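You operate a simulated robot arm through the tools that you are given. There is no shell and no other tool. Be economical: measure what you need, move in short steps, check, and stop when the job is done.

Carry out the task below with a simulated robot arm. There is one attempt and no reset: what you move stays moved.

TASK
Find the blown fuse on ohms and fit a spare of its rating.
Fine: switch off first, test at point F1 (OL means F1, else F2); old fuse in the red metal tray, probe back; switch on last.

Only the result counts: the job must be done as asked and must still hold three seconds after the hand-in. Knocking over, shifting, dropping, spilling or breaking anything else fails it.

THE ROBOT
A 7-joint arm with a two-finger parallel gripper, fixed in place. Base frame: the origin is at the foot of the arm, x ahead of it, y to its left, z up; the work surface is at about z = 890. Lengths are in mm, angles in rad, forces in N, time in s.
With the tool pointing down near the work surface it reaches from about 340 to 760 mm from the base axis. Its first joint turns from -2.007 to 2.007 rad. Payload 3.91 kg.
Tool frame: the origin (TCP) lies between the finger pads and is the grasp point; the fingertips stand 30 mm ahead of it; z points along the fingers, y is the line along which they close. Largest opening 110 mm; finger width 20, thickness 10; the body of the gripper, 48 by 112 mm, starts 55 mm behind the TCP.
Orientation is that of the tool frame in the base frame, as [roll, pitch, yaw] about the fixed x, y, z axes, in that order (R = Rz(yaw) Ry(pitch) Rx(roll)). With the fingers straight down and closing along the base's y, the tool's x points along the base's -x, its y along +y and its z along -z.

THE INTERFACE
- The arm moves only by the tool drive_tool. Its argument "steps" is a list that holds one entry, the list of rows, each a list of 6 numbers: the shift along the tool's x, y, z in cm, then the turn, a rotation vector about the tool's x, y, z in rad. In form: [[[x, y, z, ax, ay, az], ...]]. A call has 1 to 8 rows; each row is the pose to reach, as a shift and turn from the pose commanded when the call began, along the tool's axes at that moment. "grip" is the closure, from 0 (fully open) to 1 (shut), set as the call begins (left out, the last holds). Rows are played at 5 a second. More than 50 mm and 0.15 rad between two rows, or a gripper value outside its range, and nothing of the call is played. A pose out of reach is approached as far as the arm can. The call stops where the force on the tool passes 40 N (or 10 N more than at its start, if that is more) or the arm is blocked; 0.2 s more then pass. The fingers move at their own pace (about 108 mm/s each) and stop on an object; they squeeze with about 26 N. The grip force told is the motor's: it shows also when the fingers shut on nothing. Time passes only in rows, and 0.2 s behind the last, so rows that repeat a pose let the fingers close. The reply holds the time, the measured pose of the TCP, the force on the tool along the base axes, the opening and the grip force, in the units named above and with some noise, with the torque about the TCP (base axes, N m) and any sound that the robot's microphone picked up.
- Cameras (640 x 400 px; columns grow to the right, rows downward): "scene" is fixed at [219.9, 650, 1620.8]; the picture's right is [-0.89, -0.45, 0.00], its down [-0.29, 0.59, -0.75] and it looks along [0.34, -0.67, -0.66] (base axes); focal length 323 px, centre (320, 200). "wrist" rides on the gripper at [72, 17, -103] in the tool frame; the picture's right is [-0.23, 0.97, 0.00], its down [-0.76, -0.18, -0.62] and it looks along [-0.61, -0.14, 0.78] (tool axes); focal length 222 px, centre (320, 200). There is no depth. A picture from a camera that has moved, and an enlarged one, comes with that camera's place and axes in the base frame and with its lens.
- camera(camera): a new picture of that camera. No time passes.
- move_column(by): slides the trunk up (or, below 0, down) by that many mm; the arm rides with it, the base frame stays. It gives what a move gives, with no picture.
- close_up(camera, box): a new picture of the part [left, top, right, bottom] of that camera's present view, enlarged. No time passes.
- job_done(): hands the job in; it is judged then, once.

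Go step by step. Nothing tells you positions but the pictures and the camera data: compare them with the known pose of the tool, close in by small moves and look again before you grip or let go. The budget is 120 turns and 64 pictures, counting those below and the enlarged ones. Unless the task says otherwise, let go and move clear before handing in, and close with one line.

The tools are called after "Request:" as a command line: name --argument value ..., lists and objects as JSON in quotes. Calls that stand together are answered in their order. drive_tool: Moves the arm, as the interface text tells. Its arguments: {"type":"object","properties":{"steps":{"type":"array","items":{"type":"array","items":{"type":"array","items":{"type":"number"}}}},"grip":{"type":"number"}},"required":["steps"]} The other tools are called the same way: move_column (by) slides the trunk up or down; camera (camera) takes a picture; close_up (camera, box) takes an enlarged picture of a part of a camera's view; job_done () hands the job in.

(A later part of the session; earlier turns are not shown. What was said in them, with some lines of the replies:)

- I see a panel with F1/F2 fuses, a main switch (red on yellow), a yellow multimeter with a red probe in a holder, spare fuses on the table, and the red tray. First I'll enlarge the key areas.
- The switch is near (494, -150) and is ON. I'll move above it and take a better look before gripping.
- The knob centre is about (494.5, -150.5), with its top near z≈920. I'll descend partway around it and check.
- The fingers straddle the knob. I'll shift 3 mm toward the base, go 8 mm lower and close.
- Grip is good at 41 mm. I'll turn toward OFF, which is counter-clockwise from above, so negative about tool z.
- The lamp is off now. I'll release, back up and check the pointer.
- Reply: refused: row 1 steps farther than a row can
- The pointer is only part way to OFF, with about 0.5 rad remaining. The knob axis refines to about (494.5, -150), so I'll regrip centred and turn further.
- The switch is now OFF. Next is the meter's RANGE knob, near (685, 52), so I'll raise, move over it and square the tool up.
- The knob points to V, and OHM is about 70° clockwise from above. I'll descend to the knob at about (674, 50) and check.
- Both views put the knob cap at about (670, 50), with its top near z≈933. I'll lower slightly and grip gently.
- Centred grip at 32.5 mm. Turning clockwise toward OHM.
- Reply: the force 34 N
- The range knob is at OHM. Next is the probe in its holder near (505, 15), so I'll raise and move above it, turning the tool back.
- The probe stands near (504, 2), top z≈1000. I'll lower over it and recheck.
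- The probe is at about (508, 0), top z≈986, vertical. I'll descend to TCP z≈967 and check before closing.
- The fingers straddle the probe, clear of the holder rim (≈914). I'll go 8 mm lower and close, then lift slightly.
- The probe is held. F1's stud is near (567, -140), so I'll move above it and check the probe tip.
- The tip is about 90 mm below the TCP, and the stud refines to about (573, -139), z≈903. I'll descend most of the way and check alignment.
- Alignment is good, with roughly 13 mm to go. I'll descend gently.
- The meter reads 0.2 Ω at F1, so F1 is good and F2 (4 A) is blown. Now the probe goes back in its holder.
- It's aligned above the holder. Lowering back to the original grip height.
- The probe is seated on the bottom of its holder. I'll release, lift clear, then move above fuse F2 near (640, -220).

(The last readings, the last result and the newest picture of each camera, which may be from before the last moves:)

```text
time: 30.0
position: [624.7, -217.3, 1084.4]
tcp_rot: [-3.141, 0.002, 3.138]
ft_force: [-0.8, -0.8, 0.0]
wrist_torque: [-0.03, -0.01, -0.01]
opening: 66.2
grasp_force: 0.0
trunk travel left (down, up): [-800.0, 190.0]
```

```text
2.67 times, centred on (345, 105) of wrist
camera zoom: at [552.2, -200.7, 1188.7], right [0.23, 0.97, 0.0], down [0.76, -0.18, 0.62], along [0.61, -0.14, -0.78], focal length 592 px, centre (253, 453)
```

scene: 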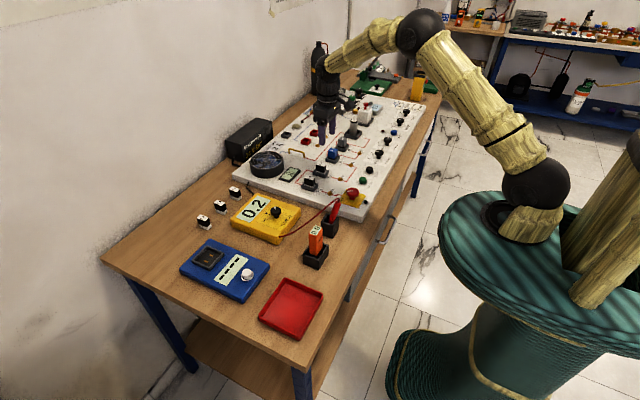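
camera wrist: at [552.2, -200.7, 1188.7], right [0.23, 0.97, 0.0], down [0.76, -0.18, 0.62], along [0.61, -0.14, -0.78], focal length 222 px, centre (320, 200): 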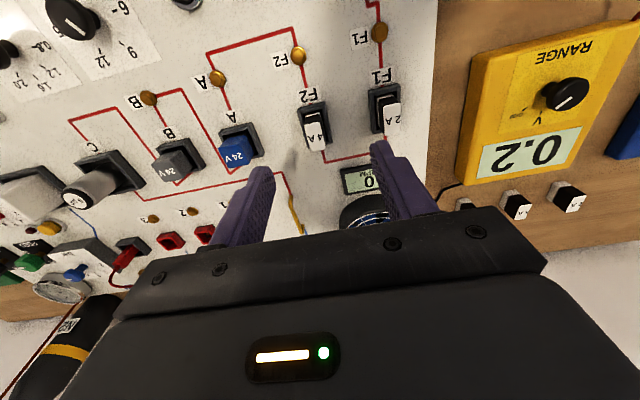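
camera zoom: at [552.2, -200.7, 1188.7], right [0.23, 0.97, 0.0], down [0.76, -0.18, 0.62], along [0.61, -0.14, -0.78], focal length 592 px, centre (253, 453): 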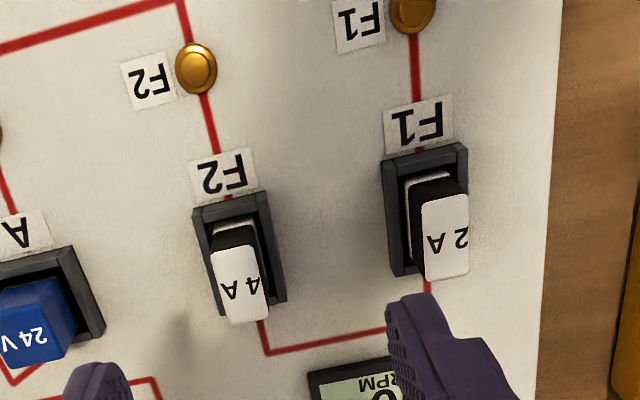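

F2's fuse (4 A) is at about (651, -228), 20 mm wide along y, top z≈945. Descending around it.

Request:
drive_tool --steps '[[[-1.3, -0.5, 4, 0, 0, 0], [-2.6, -1.07, 8, 0, 0, 0], [-2.6, -1.07, 11.5, 0, 0, 0], [-2.6, -1.07, 13.2, 0, 0, 0]]]'

Request:
camera --camera "wrist"

Request:
close_up --camera "scene" --box '[290, 140, 350, 200]'

```text
time: 31.0
position: [650.3, -225.2, 951.9]
tcp_rot: [-3.141, 0.0, 3.14]
ft_force: [0.5, 0.1, 0.1]
wrist_torque: [-0.01, -0.03, -0.03]
opening: 65.9
grasp_force: 0.0
trunk travel left (down, up): [-800.0, 190.0]
```

```text
21 pictures are left
camera wrist: at [578.1, -210.2, 1056.1], right [0.23, 0.97, 0.0], down [0.76, -0.18, 0.62], along [0.61, -0.14, -0.78], focal length 222 px, centre (320, 200)
```

wrist: 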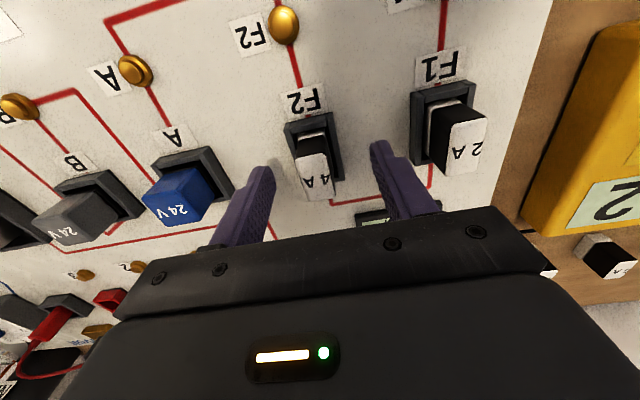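

```text
6.67 times, centred on (320, 170) of scene
camera zoom: at [219.9, 650.0, 1620.8], right [-0.89, -0.45, 0.0], down [-0.29, 0.59, -0.75], along [0.34, -0.67, -0.66], focal length 2154 px, centre (320, 400)
```

zoom: 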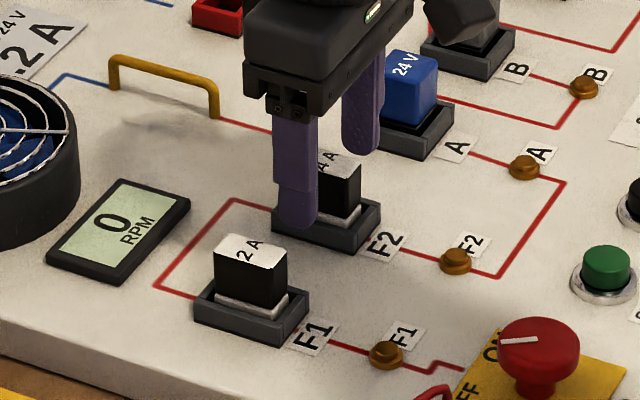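

I'll shift 3.5 mm in -y, 3 mm lower, then close.

Request:
drive_tool --steps '[[[0.15, -0.35, 0, 0, 0, 0], [0.15, -0.35, 0.3, 0, 0, 0]]]'

Request:
drive_tool --steps '[[[0, 0, 0, 0, 0, 0], [0, 0, 0, 0, 0, 0], [0, 0, 0, 0, 0, 0], [0, 0, 0, 0, 0, 0]]]' --grip 1

```text
time: 31.6
position: [649.4, -230.0, 948.2]
tcp_rot: [3.14, -0.001, 3.138]
ft_force: [0.0, 0.5, 0.1]
wrist_torque: [0.0, 0.0, -0.01]
opening: 65.9
grasp_force: 0.0
trunk travel left (down, up): [-800.0, 190.0]
```

```text
time: 32.6
position: [649.5, -229.9, 949.6]
tcp_rot: [3.141, -0.001, 3.138]
ft_force: [-0.1, -1.4, -0.4]
wrist_torque: [-0.03, -0.05, 0.0]
opening: 18.6
grasp_force: 26.2
trunk travel left (down, up): [-800.0, 190.0]
```

Gripped at 18.6 mm. Pulling straight up.

Request:
drive_tool --steps '[[[0, 0, -1, 0, 0, 0], [0, 0, -2, 0, 0, 0], [0, 0, -4, 0, 0, 0], [0, 0, -7, 0, 0, 0], [0, 0, -10, 0, 0, 0], [0, 0, -12, 0, 0, 0]]]'

Request:
camera --camera "scene"

```text
time: 34.0
position: [647.4, -229.5, 1070.0]
tcp_rot: [3.142, 0.001, 3.139]
ft_force: [0.0, -0.6, -0.5]
wrist_torque: [0.0, -0.01, 0.03]
opening: 18.9
grasp_force: 25.9
trunk travel left (down, up): [-800.0, 190.0]
```

```text
19 pictures are left
```

scene: 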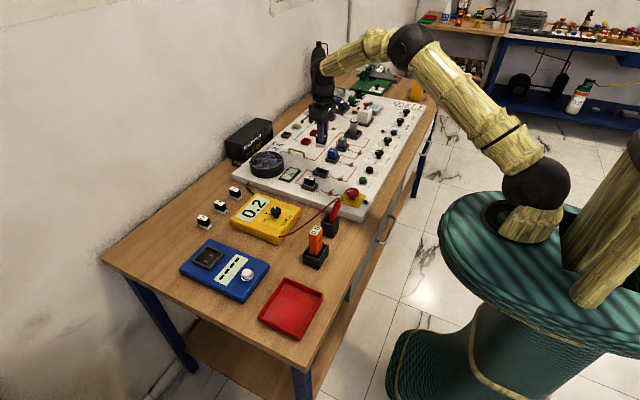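

The fuse is out. Carrying it over to the red tray near (478, 290) at safe height.

Request:
drive_tool --steps '[[[1, 4, -2, 0, 0, 0], [2.4, 8.6, -3, 0, 0, 0], [3.8, 13.2, -3, 0, 0, 0], [5.2, 17.8, -3, 0, 0, 0], [6.6, 22.4, -3, 0, 0, 0], [8, 27, -3, 0, 0, 0], [9.4, 31.6, -3, 0, 0, 0], [10.8, 36.2, -3, 0, 0, 0]]]'

Request:
drive_tool --steps '[[[1.4, 4.6, 0, 0, 0, 0], [2.8, 9.2, 0, 0, 0, 0], [4.2, 13.8, 0, 0, 0, 0], [6.1, 15.8, 0, 0, 0, 0], [6.1, 15.8, 4, 0, 0, 0], [6.1, 15.8, 8, 0, 0, 0]]]'

Request:
camera --camera "wrist"

Request:
close_up --camera "scene" --box '[230, 220, 370, 350]'

```text
time: 35.8
position: [542.6, 134.7, 1096.6]
tcp_rot: [-3.139, 0.0, 3.138]
ft_force: [0.6, 0.2, -0.6]
wrist_torque: [0.0, 0.0, 0.0]
opening: 19.0
grasp_force: 25.9
trunk travel left (down, up): [-800.0, 190.0]
```

```text
time: 37.2
position: [480.2, 291.7, 1019.2]
tcp_rot: [-3.141, 0.001, 3.14]
ft_force: [0.8, -1.0, -0.2]
wrist_torque: [-0.04, 0.02, -0.01]
opening: 18.9
grasp_force: 25.8
trunk travel left (down, up): [-800.0, 190.0]
```

```text
18 pictures are left
camera wrist: at [408.0, 308.3, 1123.4], right [0.23, 0.97, 0.0], down [0.76, -0.18, 0.62], along [0.61, -0.14, -0.78], focal length 222 px, centre (320, 200)
```

wrist: 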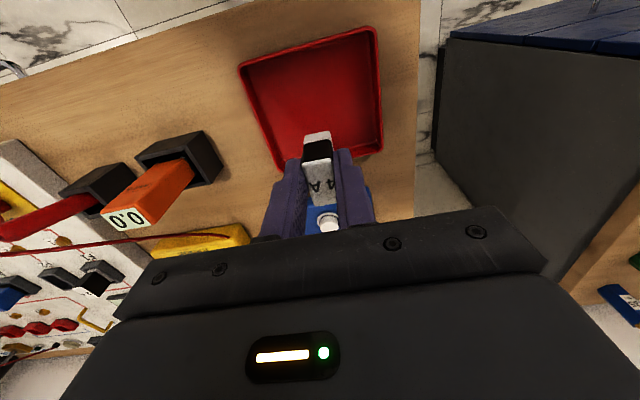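

```text
3.08 times, centred on (300, 285) of scene
camera zoom: at [219.9, 650.0, 1620.8], right [-0.89, -0.45, 0.0], down [-0.29, 0.59, -0.75], along [0.34, -0.67, -0.66], focal length 994 px, centre (382, -62)
```

zoom: 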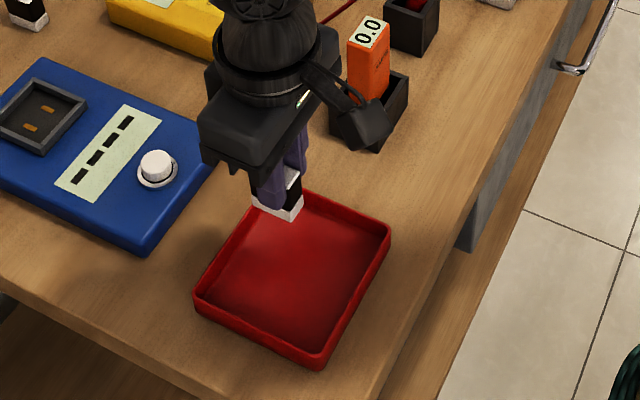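

The tray centre is about (465, 292). Adjusting and lowering gently to contact.

Request:
drive_tool --steps '[[[1.4, 0, 3, 0, 0, 0], [1.4, 0, 5.5, 0, 0, 0], [1.4, 0, 7, 0, 0, 0], [1.4, 0, 7, 0, 0, 0]]]'

Request:
close_up --camera "scene" --box '[230, 250, 350, 350]'

```text
time: 38.2
position: [466.0, 291.0, 947.9]
tcp_rot: [3.141, 0.001, 3.139]
ft_force: [0.3, 0.4, -1.6]
wrist_torque: [0.02, 0.0, 0.01]
opening: 18.9
grasp_force: 25.7
trunk travel left (down, up): [-800.0, 190.0]
```

```text
4.00 times, centred on (290, 300) of scene
camera zoom: at [219.9, 650.0, 1620.8], right [-0.89, -0.45, 0.0], down [-0.29, 0.59, -0.75], along [0.34, -0.67, -0.66], focal length 1292 px, centre (440, -200)
```

zoom: 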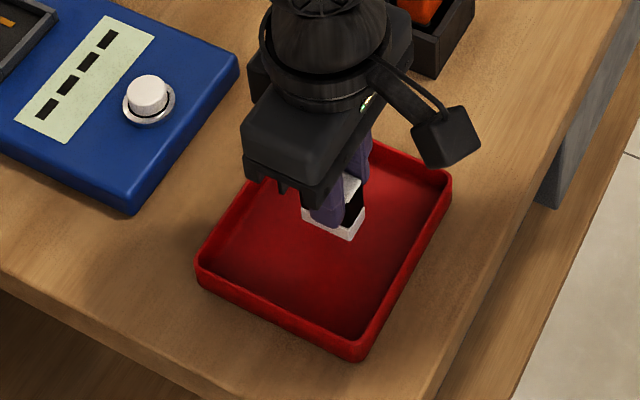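

Request:
drive_tool --steps '[[[0, 0, 0.3, 0, 0, 0], [0, 0, 0.6, 0, 0, 0]]]'

Request:
drive_tool --steps '[[[0, 0, 0.2, 0, 0, 0], [0, 0, 0.4, 0, 0, 0]]]'

```text
time: 38.8
position: [467.8, 290.8, 941.2]
tcp_rot: [-3.141, 0.0, 3.136]
ft_force: [0.1, 0.3, -0.6]
wrist_torque: [-0.02, 0.04, 0.0]
opening: 18.6
grasp_force: 25.7
trunk travel left (down, up): [-800.0, 190.0]
```

```text
time: 39.4
position: [467.1, 291.5, 938.8]
tcp_rot: [-3.141, 0.002, 3.139]
ft_force: [-0.6, 0.4, -0.2]
wrist_torque: [-0.03, 0.0, 0.01]
opening: 18.8
grasp_force: 25.8
trunk travel left (down, up): [-800.0, 190.0]
```

Request:
drive_tool --steps '[[[0, 0, 0.2, 0, 0, 0], [0, 0, 0.4, 0, 0, 0]]]'

Request:
drive_tool --steps '[[[0, 0, 0.2, 0, 0, 0], [0, 0, 0.3, 0, 0, 0]]]'

Request:
close_up --camera "scene" --box '[270, 270, 350, 330]'

```text
time: 40.0
position: [467.0, 291.4, 934.3]
tcp_rot: [3.141, -0.001, 3.138]
ft_force: [-0.1, -0.8, -0.7]
wrist_torque: [-0.03, 0.01, 0.0]
opening: 19.0
grasp_force: 25.8
trunk travel left (down, up): [-800.0, 190.0]
```

```text
time: 40.6
position: [467.1, 290.7, 931.2]
tcp_rot: [-3.14, 0.0, 3.139]
ft_force: [-0.3, 0.9, -1.0]
wrist_torque: [0.02, 0.0, 0.03]
opening: 18.8
grasp_force: 26.2
trunk travel left (down, up): [-800.0, 190.0]
```

```text
6.67 times, centred on (310, 300) of scene
camera zoom: at [219.9, 650.0, 1620.8], right [-0.89, -0.45, 0.0], down [-0.29, 0.59, -0.75], along [0.34, -0.67, -0.66], focal length 2154 px, centre (387, -467)
```

zoom: 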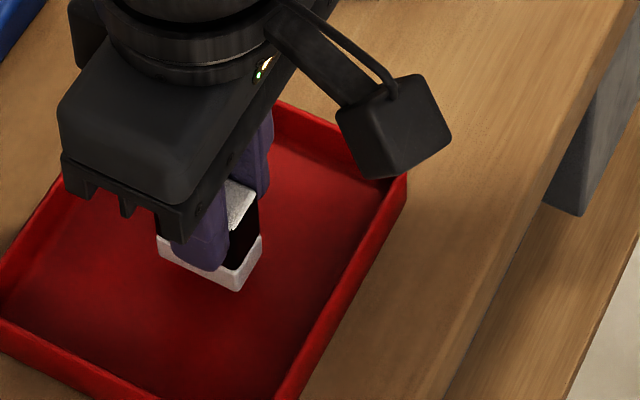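

Request:
drive_tool --steps '[[[0, 0, 0.15, 0, 0, 0], [0, 0, 0.3, 0, 0, 0]]]'

```text
time: 41.2
position: [466.0, 290.0, 929.4]
tcp_rot: [3.141, 0.0, 3.139]
ft_force: [0.1, -0.1, -0.5]
wrist_torque: [0.01, 0.01, 0.01]
opening: 18.9
grasp_force: 26.0
trunk travel left (down, up): [-800.0, 190.0]
```

Request:
drive_tool --steps '[[[0, 0, 0.15, 0, 0, 0], [0, 0, 0.25, 0, 0, 0]]]'

```text
time: 41.8
position: [467.8, 291.9, 926.1]
tcp_rot: [-3.141, 0.0, 3.137]
ft_force: [-0.4, -0.2, -1.1]
wrist_torque: [-0.04, -0.02, -0.04]
opening: 18.6
grasp_force: 26.1
trunk travel left (down, up): [-800.0, 190.0]
```

Request:
drive_tool --steps '[[[0, 0, 0.1, 0, 0, 0], [0, 0, 0.2, 0, 0, 0]]]'

```text
time: 42.4
position: [468.0, 291.1, 923.3]
tcp_rot: [-3.141, 0.0, 3.137]
ft_force: [0.5, 0.2, -0.5]
wrist_torque: [0.0, 0.01, 0.02]
opening: 18.8
grasp_force: 26.4
trunk travel left (down, up): [-800.0, 190.0]
```

Request:
drive_tool --steps '[[[0, 0, 0.1, 0, 0, 0], [0, 0, 0.2, 0, 0, 0]]]'

Request:
close_up --camera "scene" --box '[270, 270, 350, 330]'

```text
time: 43.0
position: [466.7, 291.8, 921.6]
tcp_rot: [-3.141, 0.0, 3.137]
ft_force: [-0.2, 0.3, -0.8]
wrist_torque: [0.0, 0.01, -0.03]
opening: 19.2
grasp_force: 25.9
trunk travel left (down, up): [-800.0, 190.0]
```

```text
6.67 times, centred on (310, 300) of scene
camera zoom: at [219.9, 650.0, 1620.8], right [-0.89, -0.45, 0.0], down [-0.29, 0.59, -0.75], along [0.34, -0.67, -0.66], focal length 2154 px, centre (387, -467)
```

zoom: 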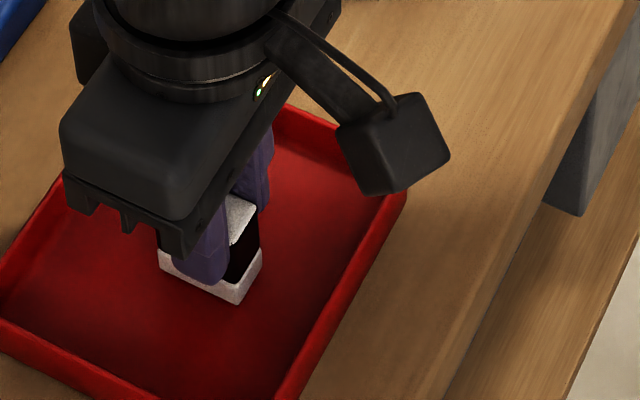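

No contact yet, so the surface seems to lie a bit lower than assumed. Continuing down in small steps.

Request:
drive_tool --steps '[[[0, 0, 0.15, 0, 0, 0], [0, 0, 0.3, 0, 0, 0], [0, 0, 0.4, 0, 0, 0]]]'

Request:
drive_tool --steps '[[[0, 0, 0.15, 0, 0, 0], [0, 0, 0.3, 0, 0, 0]]]'

```text
time: 43.8
position: [466.5, 290.0, 921.3]
tcp_rot: [3.141, 0.004, 3.138]
ft_force: [-0.1, 0.2, 19.8]
wrist_torque: [0.03, -0.02, -0.03]
opening: 18.9
grasp_force: 26.6
trunk travel left (down, up): [-800.0, 190.0]
```

```text
time: 44.4
position: [466.3, 291.2, 916.9]
tcp_rot: [3.14, 0.003, 3.136]
ft_force: [2.5, 1.8, 27.6]
wrist_torque: [0.08, -0.1, -0.02]
opening: 18.8
grasp_force: 25.5
trunk travel left (down, up): [-800.0, 190.0]
```

Contact made. I'll ease up slightly, release and lift.

Request:
drive_tool --steps '[[[0, 0, -0.2, 0, 0, 0]]]'

Request:
drive_tool --steps '[[[0, 0, 0, 0, 0, 0], [0, 0, 0, 0, 0, 0], [0, 0, 0, 0, 0, 0], [0, 0, -4, 0, 0, 0], [0, 0, -8, 0, 0, 0], [0, 0, -12.5, 0, 0, 0]]]' --grip 0.5

Request:
close_up --camera "scene" --box '[170, 170, 350, 350]'

```text
time: 44.8
position: [465.9, 289.9, 916.6]
tcp_rot: [-3.14, -0.001, 3.137]
ft_force: [5.3, 3.2, 15.1]
wrist_torque: [0.16, -0.3, 0.0]
opening: 19.0
grasp_force: 26.3
trunk travel left (down, up): [-800.0, 190.0]
```

```text
time: 46.2
position: [466.7, 290.7, 1042.6]
tcp_rot: [-3.142, 0.001, 3.139]
ft_force: [-0.1, -0.6, 0.1]
wrist_torque: [0.02, 0.0, 0.02]
opening: 55.1
grasp_force: 0.0
trunk travel left (down, up): [-800.0, 190.0]
```

```text
2.22 times, centred on (260, 260) of scene
camera zoom: at [219.9, 650.0, 1620.8], right [-0.89, -0.45, 0.0], down [-0.29, 0.59, -0.75], along [0.34, -0.67, -0.66], focal length 718 px, centre (453, 67)
```

zoom: 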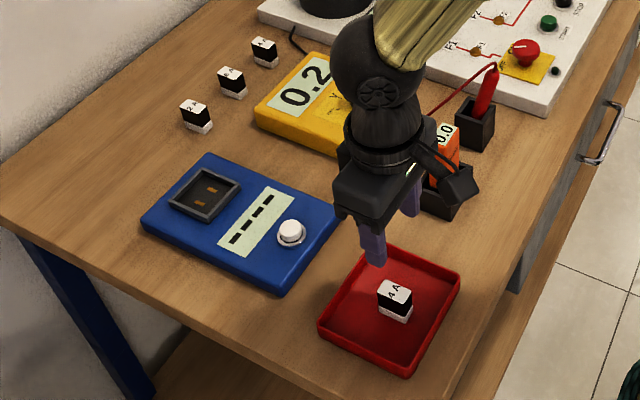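

The old fuse stands in the tray. The 4 A spare is near (840, 10), at the edge of reach, so I'll move toward it and look.

Request:
drive_tool --steps '[[[-3.4, -3.5, 0, 0, 0, 0], [-6.8, -7, 0, 0, 0, 0], [-10.2, -10.5, 0, 0, 0, 0], [-13.6, -14, 0, 0, 0, 0], [-17, -17.5, 0, 0, 0, 0], [-20.4, -21, 0, 0, 0, 0], [-23.8, -24.5, 0, 0, 0, 0], [-27.3, -28, 0, 0, 0, 0]]]'

Request:
camera --camera "wrist"

```text
time: 48.0
position: [743.7, 7.1, 1041.4]
tcp_rot: [3.141, -0.005, 3.136]
ft_force: [1.6, -0.6, -0.1]
wrist_torque: [0.03, 0.06, -0.03]
opening: 55.1
grasp_force: 0.1
trunk travel left (down, up): [-800.0, 190.0]
```

```text
12 pictures are left
camera wrist: at [669.6, 23.5, 1145.1], right [0.23, 0.97, 0.0], down [0.76, -0.18, 0.62], along [0.6, -0.14, -0.78], focal length 222 px, centre (320, 200)
```

wrist: 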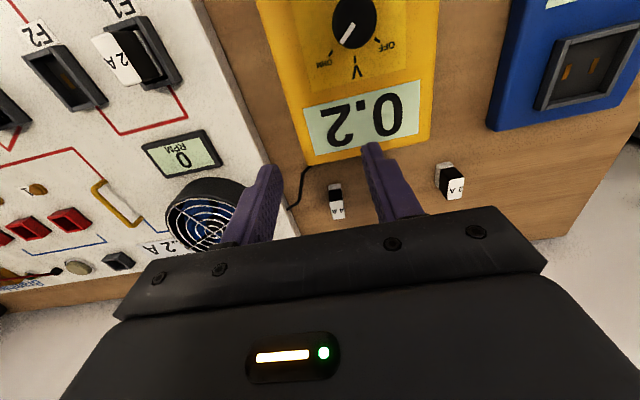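

The spare is at about (860, 3), past straight-down reach, so I'll tilt the fingers outward while moving over it at height.

Request:
drive_tool --steps '[[[-2, 0, 0, 0, -0.12, 0], [-4, -0.1, 0, 0, -0.24, 0], [-7, -0.2, 0, 0, -0.36, 0], [-10, -0.3, 0, 0, -0.45, 0], [-11.4, -0.3, 0, 0, -0.45, 0], [-11.4, -0.3, 0, 0, -0.45, 0]]]'

Request:
camera --camera "wrist"

```text
time: 49.4
position: [852.7, 6.6, 1041.9]
tcp_rot: [-3.141, 0.449, 3.138]
ft_force: [-0.2, 0.4, -0.5]
wrist_torque: [-0.01, -0.01, -0.04]
opening: 55.0
grasp_force: 0.0
trunk travel left (down, up): [-800.0, 190.0]
```

```text
11 pictures are left
camera wrist: at [742.1, 23.4, 1105.1], right [0.21, 0.97, 0.1], down [0.41, -0.18, 0.89], along [0.89, -0.14, -0.44], focal length 222 px, centre (320, 200)
```

wrist: 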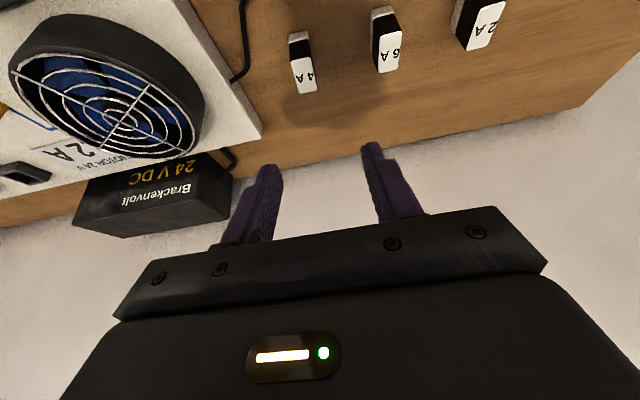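

Reach is fine with this tilt. The 4 A spare is at about (873, 1), so I'll descend to 30 mm above grasp height with a narrower opening and check.

Request:
drive_tool --steps '[[[1, -0.2, 3, 0, 0, 0], [2, -0.4, 6, 0, 0, 0], [2.93, -0.55, 8.7, 0, 0, 0], [2.93, -0.55, 8.7, 0, 0, 0]]]' --grip 0.57

Request:
camera --camera "wrist"

```text
time: 50.4
position: [849.5, 3.0, 953.2]
tcp_rot: [3.14, 0.45, 3.137]
ft_force: [-0.6, 0.5, -0.4]
wrist_torque: [-0.01, 0.01, -0.01]
opening: 47.4
grasp_force: 0.1
out of reach, approached as far as the arm can: row 1, 2, 3, 4
trunk travel left (down, up): [-800.0, 190.0]
```

```text
10 pictures are left
camera wrist: at [738.4, 19.0, 1015.7], right [0.21, 0.97, 0.1], down [0.41, -0.18, 0.89], along [0.89, -0.14, -0.44], focal length 222 px, centre (320, 200)
```

wrist: 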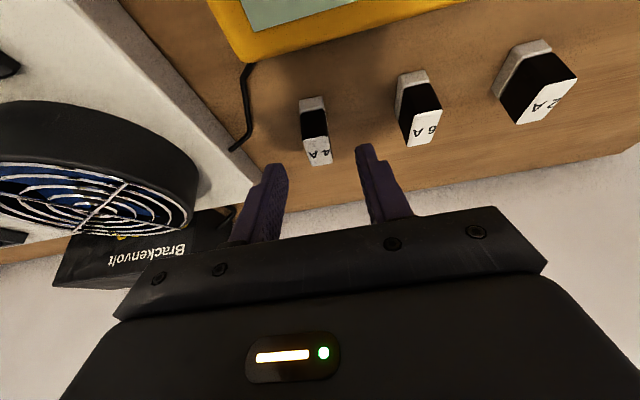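

The low pose is slightly out of reach from this shoulder height. I'll raise the tool, then lower with the trunk column instead.

Request:
drive_tool --steps '[[[-1.2, 0, -2, 0, 0, 0], [-2.5, -0.05, -4, 0, 0, 0], [-3.7, -0.1, -6, 0, 0, 0], [-4.7, -0.1, -7.5, 0, 0, 0], [-4.7, -0.1, -7.5, 0, 0, 0]]]'

```text
time: 51.6
position: [853.6, -2.4, 1039.5]
tcp_rot: [3.141, 0.449, 3.134]
ft_force: [0.5, -0.7, 1.4]
wrist_torque: [0.03, -0.02, 0.01]
opening: 47.3
grasp_force: 0.1
out of reach, approached as far as the arm can: row 2, 3, 4, 5
trunk travel left (down, up): [-800.0, 190.0]
```

Request:
drive_tool --steps '[[[0, 0.2, 0, 0, -0.07, 0], [0, 0.4, 0, 0, -0.15, 0], [0, 0.4, 0, 0, -0.15, 0]]]'

```text
time: 52.4
position: [852.9, 5.0, 1040.8]
tcp_rot: [-3.14, 0.602, 3.138]
ft_force: [0.0, -0.2, 0.4]
wrist_torque: [0.0, 0.02, -0.01]
opening: 47.1
grasp_force: 0.1
trunk travel left (down, up): [-800.0, 190.0]
```

Request:
drive_tool --steps '[[[1.2, -0.1, 1.9, 0, 0, 0], [2.4, -0.15, 3.8, 0, 0, 0], [3.6, -0.2, 5.7, 0, 0, 0], [4.76, -0.25, 7.65, 0, 0, 0], [4.76, -0.25, 7.65, 0, 0, 0]]]'

Request:
camera --camera "wrist"

```text
time: 53.6
position: [857.4, 2.4, 950.9]
tcp_rot: [3.141, 0.602, 3.139]
ft_force: [1.2, -0.2, 0.3]
wrist_torque: [0.0, -0.01, 0.02]
opening: 47.6
grasp_force: 0.1
trunk travel left (down, up): [-800.0, 190.0]
```

```text
9 pictures are left
camera wrist: at [738.3, 18.2, 997.0], right [0.19, 0.97, 0.13], down [0.28, -0.18, 0.94], along [0.94, -0.14, -0.3], focal length 222 px, centre (320, 200)
```

wrist: 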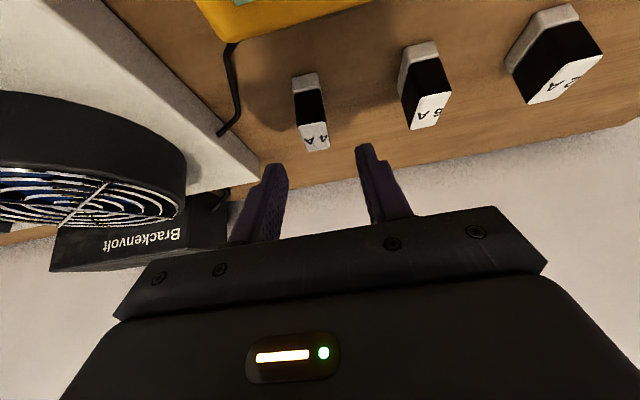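

The spare is centred between the fingers at about (862, 1.5). I'll lower to grasp and close.

Request:
drive_tool --steps '[[[0.75, -0.05, 0.8, 0, 0, 0], [1.5, -0.1, 1.55, 0, 0, 0], [2.25, -0.1, 2.33, 0, 0, 0], [2.25, -0.1, 2.33, 0, 0, 0]]]'

Request:
drive_tool --steps '[[[0, 0, 0, 0, 0, 0], [0, 0, 0, 0, 0, 0], [0, 0, 0, 0, 0, 0]]]' --grip 1

Request:
camera --camera "wrist"

```text
time: 54.6
position: [852.4, -0.8, 919.5]
tcp_rot: [-3.141, 0.6, 3.14]
ft_force: [-0.1, -0.4, 0.3]
wrist_torque: [-0.02, -0.01, -0.05]
opening: 47.4
grasp_force: 0.1
trunk travel left (down, up): [-800.0, 190.0]
```

```text
time: 55.4
position: [851.2, -0.2, 920.1]
tcp_rot: [3.141, 0.598, 3.138]
ft_force: [0.3, 0.5, -1.2]
wrist_torque: [-0.01, -0.01, -0.06]
opening: 18.8
grasp_force: 25.6
trunk travel left (down, up): [-800.0, 190.0]
```

```text
8 pictures are left
camera wrist: at [732.2, 17.1, 964.8], right [0.19, 0.97, 0.13], down [0.28, -0.18, 0.94], along [0.94, -0.14, -0.3], focal length 222 px, centre (320, 200)
```

wrist: 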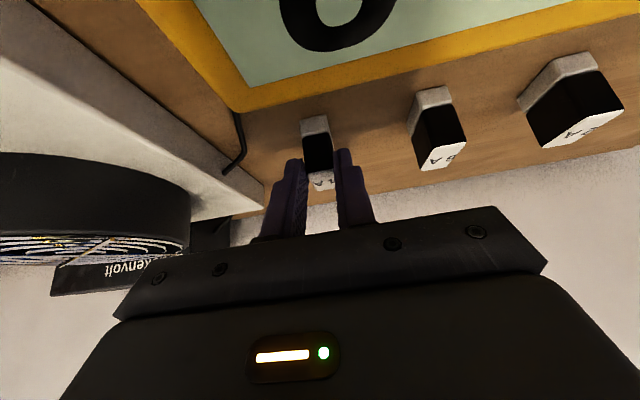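

Spare gripped. Lifting straight up with the same tilt.

Request:
drive_tool --steps '[[[-0.57, 0, -0.83, 0, 0, 0], [-2.3, 0, -3.3, 0, 0, 0], [-4.5, 0, -6.6, 0, 0, 0], [-6.78, 0, -9.9, 0, 0, 0]]]'

Request:
close_up --camera "scene" --box '[160, 130, 300, 240]'

```text
time: 56.4
position: [850.0, 1.5, 1039.8]
tcp_rot: [-3.141, 0.598, 3.138]
ft_force: [0.2, 0.1, -0.2]
wrist_torque: [-0.02, 0.03, -0.03]
opening: 18.9
grasp_force: 26.0
trunk travel left (down, up): [-800.0, 190.0]
```

```text
3.64 times, centred on (230, 185) of scene
camera zoom: at [219.9, 650.0, 1620.8], right [-0.89, -0.45, 0.0], down [-0.29, 0.59, -0.75], along [0.34, -0.67, -0.66], focal length 1175 px, centre (647, 254)
```

zoom: 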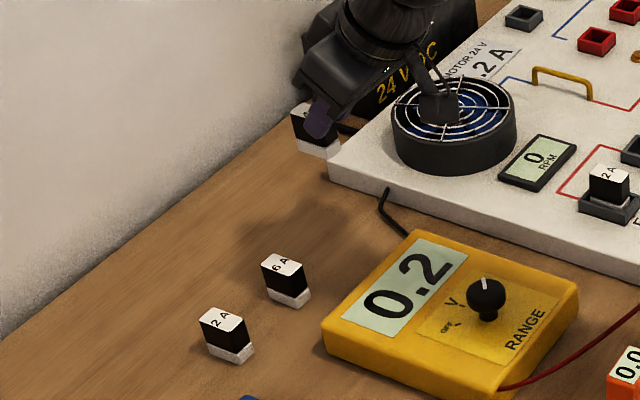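

The spare is held upright. Carrying it above the F2 socket.

Request:
drive_tool --steps '[[[2.45, -3.3, -1.68, 0, 0, 0], [4.9, -6.6, -3.36, 0, 0, 0], [7.35, -9.9, -5.03, 0, 0, 0], [9.8, -13.2, -6.71, 0, 0, 0], [12.25, -16.5, -8.39, 0, 0, 0], [14.7, -19.8, -10.07, 0, 0, 0], [17.16, -23.15, -11.75, 0, 0, 0], [17.16, -23.15, -11.75, 0, 0, 0]]]'

Request:
camera --camera "wrist"

```text
time: 58.2
position: [642.9, -229.2, 1039.1]
tcp_rot: [-3.141, 0.598, 3.141]
ft_force: [0.8, -0.2, -1.0]
wrist_torque: [0.01, -0.01, -0.04]
opening: 18.7
grasp_force: 25.9
trunk travel left (down, up): [-800.0, 190.0]
```

```text
6 pictures are left
camera wrist: at [524.4, -212.6, 1085.7], right [0.19, 0.97, 0.13], down [0.28, -0.18, 0.94], along [0.94, -0.14, -0.3], focal length 222 px, centre (320, 200)
```

wrist: 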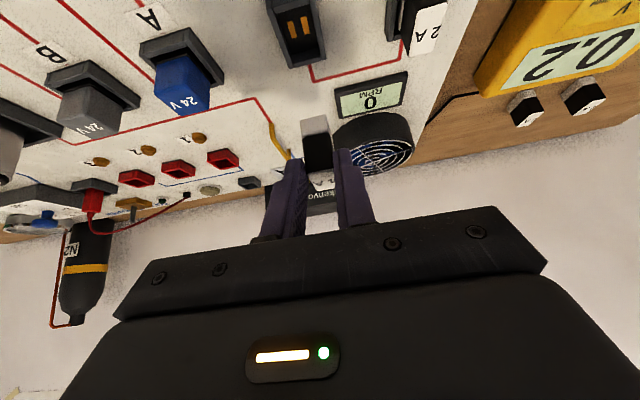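

The F2 socket is at about (650, -229). I'll descend to just above its rim and check alignment.

Request:
drive_tool --steps '[[[1.5, 0, 2.2, 0, 0, 0], [3, -0.05, 4.4, 0, 0, 0], [4.3, -0.05, 6.45, 0, 0, 0], [4.3, -0.05, 6.45, 0, 0, 0]]]'

Request:
close_up --camera "scene" --box '[290, 150, 345, 195]'

Request:
close_up --camera "wrist" --box '[240, 40, 400, 200]'

```text
time: 59.2
position: [644.2, -230.1, 963.3]
tcp_rot: [-3.141, 0.599, 3.139]
ft_force: [1.4, -0.6, 2.7]
wrist_torque: [-0.03, -0.15, -0.03]
opening: 19.1
grasp_force: 26.0
trunk travel left (down, up): [-800.0, 190.0]
```

```text
8.89 times, centred on (318, 172) of scene
camera zoom: at [219.9, 650.0, 1620.8], right [-0.89, -0.45, 0.0], down [-0.29, 0.59, -0.75], along [0.34, -0.67, -0.66], focal length 2872 px, centre (342, 444)
```

zoom: 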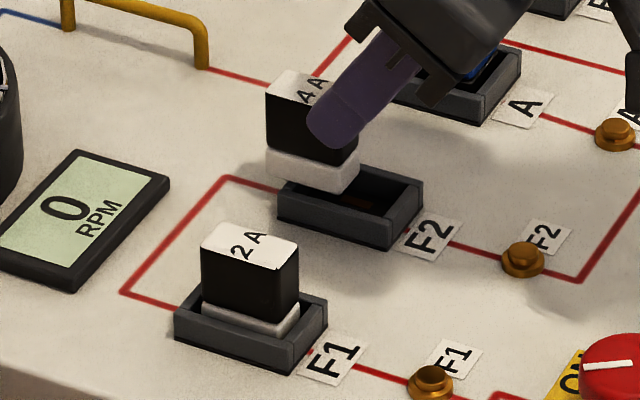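

```text
2.50 times, centred on (320, 120) of wrist
camera zoom: at [525.3, -214.2, 1008.5], right [0.19, 0.97, 0.13], down [0.28, -0.18, 0.94], along [0.94, -0.15, -0.3], focal length 555 px, centre (320, 400)
```

zoom: 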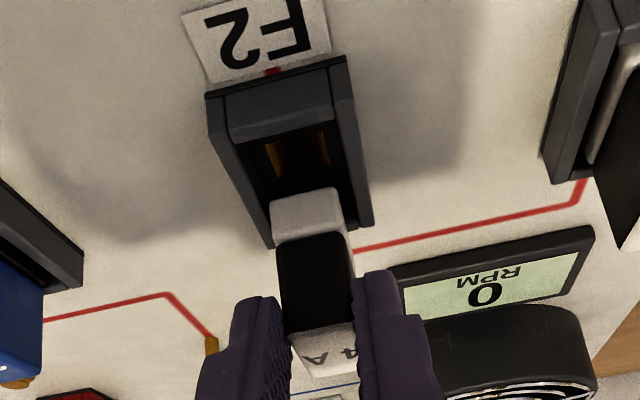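

The scene view, using the seated F1 as reference, shows the fuse about 15 mm too far in +x. I'll raise a little, shift back 14 mm and check.

Request:
drive_tool --steps '[[[-0.34, 0, -0.5, 0, 0, 0], [0.36, 0, -0.98, 0, 0, 0], [0.82, 0, -1.29, 0, 0, 0], [0.93, 0, -1.12, 0, 0, 0], [0.93, 0, -1.12, 0, 0, 0]]]'

Request:
close_up --camera "scene" --box '[290, 150, 345, 195]'

```text
time: 60.4
position: [629.2, -229.9, 965.8]
tcp_rot: [-3.141, 0.599, 3.137]
ft_force: [0.1, 0.6, 0.0]
wrist_torque: [-0.01, 0.01, 0.03]
opening: 18.8
grasp_force: 26.0
trunk travel left (down, up): [-800.0, 190.0]
```

```text
8.89 times, centred on (318, 172) of scene
camera zoom: at [219.9, 650.0, 1620.8], right [-0.89, -0.45, 0.0], down [-0.29, 0.59, -0.75], along [0.34, -0.67, -0.66], focal length 2872 px, centre (342, 444)
```

zoom: 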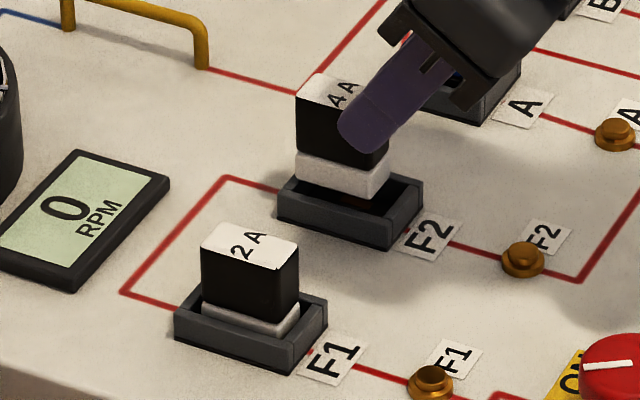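

Nearly there: about 3 mm more toward the base and ~11 mm down. Inserting gently.

Request:
drive_tool --steps '[[[0.25, 0, -0.17, 0, 0, 0], [0.48, 0, 0.16, 0, 0, 0], [0.7, 0, 0.49, 0, 0, 0], [0.7, 0, 0.49, 0, 0, 0]]]'

```text
time: 61.4
position: [626.2, -230.1, 958.2]
tcp_rot: [3.141, 0.599, 3.137]
ft_force: [-0.8, 0.5, -0.5]
wrist_torque: [-0.02, 0.01, 0.02]
opening: 18.7
grasp_force: 25.7
trunk travel left (down, up): [-800.0, 190.0]
```

No contact forces, so it's going in cleanly. Continuing in small steps.

Request:
drive_tool --steps '[[[0.11, 0, 0.16, 0, 0, 0], [0.23, 0, 0.33, 0, 0, 0], [0.23, 0, 0.33, 0, 0, 0]]]'

```text
time: 62.2
position: [626.5, -230.4, 953.9]
tcp_rot: [-3.141, 0.597, 3.139]
ft_force: [0.0, 0.5, -0.1]
wrist_torque: [0.04, 0.0, -0.01]
opening: 18.8
grasp_force: 26.0
trunk travel left (down, up): [-800.0, 190.0]
```

Request:
drive_tool --steps '[[[0.08, 0, 0.12, 0, 0, 0], [0.17, 0, 0.25, 0, 0, 0], [0.17, 0, 0.25, 0, 0, 0]]]'

```text
time: 63.0
position: [626.8, -230.3, 952.1]
tcp_rot: [-3.141, 0.6, 3.138]
ft_force: [0.0, -0.5, 0.8]
wrist_torque: [0.02, 0.01, 0.0]
opening: 18.8
grasp_force: 26.2
trunk travel left (down, up): [-800.0, 190.0]
```

Request:
drive_tool --steps '[[[0.08, 0, 0.12, 0, 0, 0], [0.17, 0, 0.25, 0, 0, 0], [0.17, 0, 0.25, 0, 0, 0]]]'

```text
time: 63.8
position: [625.3, -230.4, 952.4]
tcp_rot: [-3.138, 0.604, 3.141]
ft_force: [0.0, 0.1, 17.4]
wrist_torque: [-0.01, -0.34, -0.04]
opening: 18.9
grasp_force: 25.7
trunk travel left (down, up): [-800.0, 190.0]
```

Contact at about the seated height (952, against the predicted ~951). One more small push, then a check.

Request:
drive_tool --steps '[[[0.06, 0, 0.08, 0, 0, 0], [0.11, 0, 0.16, 0, 0, 0]]]'

Request:
close_up --camera "scene" --box '[290, 150, 345, 195]'

```text
time: 64.4
position: [625.3, -229.8, 949.1]
tcp_rot: [-3.138, 0.606, 3.139]
ft_force: [3.2, -1.0, 28.4]
wrist_torque: [0.01, -0.59, 0.0]
opening: 19.3
grasp_force: 26.1
trunk travel left (down, up): [-800.0, 190.0]
```

```text
8.89 times, centred on (318, 172) of scene
camera zoom: at [219.9, 650.0, 1620.8], right [-0.89, -0.45, 0.0], down [-0.29, 0.59, -0.75], along [0.34, -0.67, -0.66], focal length 2872 px, centre (342, 444)
```

zoom: 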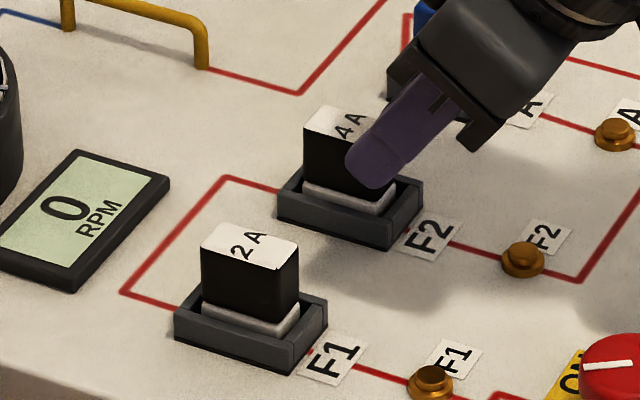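

The spare is seated exactly like F1. Releasing and lifting.

Request:
drive_tool --steps '[[[-0.14, 0, -0.2, 0, 0, 0], [-0.14, 0, -0.2, 0, 0, 0]]]'

Request:
drive_tool --steps '[[[0, 0, 0, 0, 0, 0], [0, 0, 0, 0, 0, 0], [0, 0, 0, 0, 0, 0], [-1.7, 0, -2.5, 0, 0, 0], [-4.2, 0, -6.2, 0, 0, 0], [-6.7, 0, -9.9, 0, 0, 0]]]' --grip 0.5

```text
time: 65.0
position: [625.0, -230.3, 949.2]
tcp_rot: [-3.138, 0.602, 3.138]
ft_force: [6.6, -1.8, 19.5]
wrist_torque: [-0.08, -0.77, -0.01]
opening: 19.3
grasp_force: 26.5
trunk travel left (down, up): [-800.0, 190.0]
```

```text
time: 66.4
position: [624.9, -230.3, 1068.6]
tcp_rot: [3.141, 0.601, 3.139]
ft_force: [0.0, -0.3, 0.4]
wrist_torque: [-0.03, 0.05, 0.0]
opening: 54.9
grasp_force: 0.1
trunk travel left (down, up): [-800.0, 190.0]
```

Now to the main switch: untilting and moving above it.

Request:
drive_tool --steps '[[[2.7, 1.6, -0.68, 0, 0.12, 0], [5.4, 3.2, -1.36, 0, 0.24, 0], [8.1, 4.8, -2.05, 0, 0.36, 0], [10.8, 6.4, -2.73, 0, 0.48, 0], [13.47, 8, -3.41, 0, 0.6, 0], [13.47, 8, -3.41, 0, 0.6, 0]]]' --grip 0.4

```text
time: 67.8
position: [494.7, -149.4, 1020.0]
tcp_rot: [-3.14, -0.002, 3.138]
ft_force: [1.4, 0.1, 0.0]
wrist_torque: [-0.03, 0.02, -0.04]
opening: 66.2
grasp_force: 0.1
trunk travel left (down, up): [-800.0, 190.0]
```

Request:
drive_tool --steps '[[[0, 0, 4, 0, 0, 0], [0, 0, 8, 0, 0, 0], [0, 0, 8, 0, 0, 0]]]'

Request:
drive_tool --steps '[[[0, 0, 0, 0, 0, 0], [0, 0, 0, 0, 0, 0], [0, 0, 0, 0, 0, 0]]]' --grip 1

Request:
drive_tool --steps '[[[0, 0, 0, 0, 0, 0.145], [0, 0, 0, 0, 0, 0.29], [0, 0, 0, 0, 0, 0.435], [0, 0, 0, 0, 0, 0.58], [0, 0, 0, 0, 0, 0.725], [0, 0, 0, 0, 0, 0.87], [0, 0, 0, 0, 0, 1.015], [0, 0, 0, 0, 0, 1.16]]]'

Request:
drive_tool --steps '[[[0, 0, 0, 0, 0, 0.07]]]'

```text
time: 68.6
position: [496.3, -148.7, 940.4]
tcp_rot: [-3.141, 0.002, 3.137]
ft_force: [-0.1, 0.1, 0.0]
wrist_torque: [0.01, 0.0, 0.02]
opening: 65.9
grasp_force: 0.1
trunk travel left (down, up): [-800.0, 190.0]
```

```text
time: 69.4
position: [495.7, -148.6, 940.2]
tcp_rot: [-3.141, -0.001, 3.139]
ft_force: [1.2, -5.8, -4.3]
wrist_torque: [-0.39, -0.25, 0.02]
opening: 41.4
grasp_force: 45.2
trunk travel left (down, up): [-800.0, 190.0]
```

```text
time: 71.2
position: [495.0, -151.6, 938.9]
tcp_rot: [3.141, -0.001, 1.974]
ft_force: [-1.9, -5.8, -3.6]
wrist_torque: [0.29, 0.24, 0.02]
opening: 41.7
grasp_force: 45.6
trunk travel left (down, up): [-800.0, 190.0]
```

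```text
time: 71.6
position: [495.0, -151.4, 939.7]
tcp_rot: [3.141, -0.001, 1.904]
ft_force: [-3.0, -4.3, -5.1]
wrist_torque: [0.09, 0.07, -0.02]
opening: 41.5
grasp_force: 45.6
trunk travel left (down, up): [-800.0, 190.0]
```

Releasing, lifting clear and checking.

Request:
drive_tool --steps '[[[0, 0, 0, 0, 0, 0], [0, 0, 0, 0, 0, 0], [0, 0, -4, 0, 0, 0], [0, 0, -8, 0, 0, 0], [0, 0, -13, 0, 0, 0], [0, 0, -18, 0, 0, 0]]]' --grip 0.4

Request:
close_up --camera "scene" --box '[285, 145, 375, 225]'

```text
time: 73.0
position: [494.1, -149.9, 1120.3]
tcp_rot: [3.141, 0.0, 1.908]
ft_force: [0.3, -0.9, 0.4]
wrist_torque: [0.03, 0.0, -0.02]
opening: 65.9
grasp_force: 0.2
trunk travel left (down, up): [-800.0, 190.0]
```

```text
5.00 times, centred on (330, 185) of scene
camera zoom: at [219.9, 650.0, 1620.8], right [-0.89, -0.45, 0.0], down [-0.29, 0.59, -0.75], along [0.34, -0.67, -0.66], focal length 1615 px, centre (270, 275)
```

zoom: 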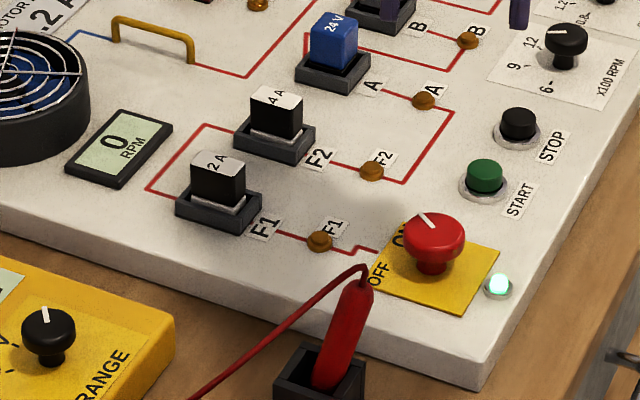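

The lamp is lit, the switch points to ON, the 4 A spare is seated in F2, the old fuse is in the tray, and the probe is in its holder, leaning slightly. The arm is clear, so I'm handing in.

Request:
job_done

```text
The job is handed in.
```

The job is handed in: F1 tested good at 0.2 Ω on the ohms range, so I replaced the blown 4 A fuse in F2 with the 4 A spare. The old fuse is in the red tray, the probe is back in its holder (leaning slightly), and the main switch is on again with its lamp lit.
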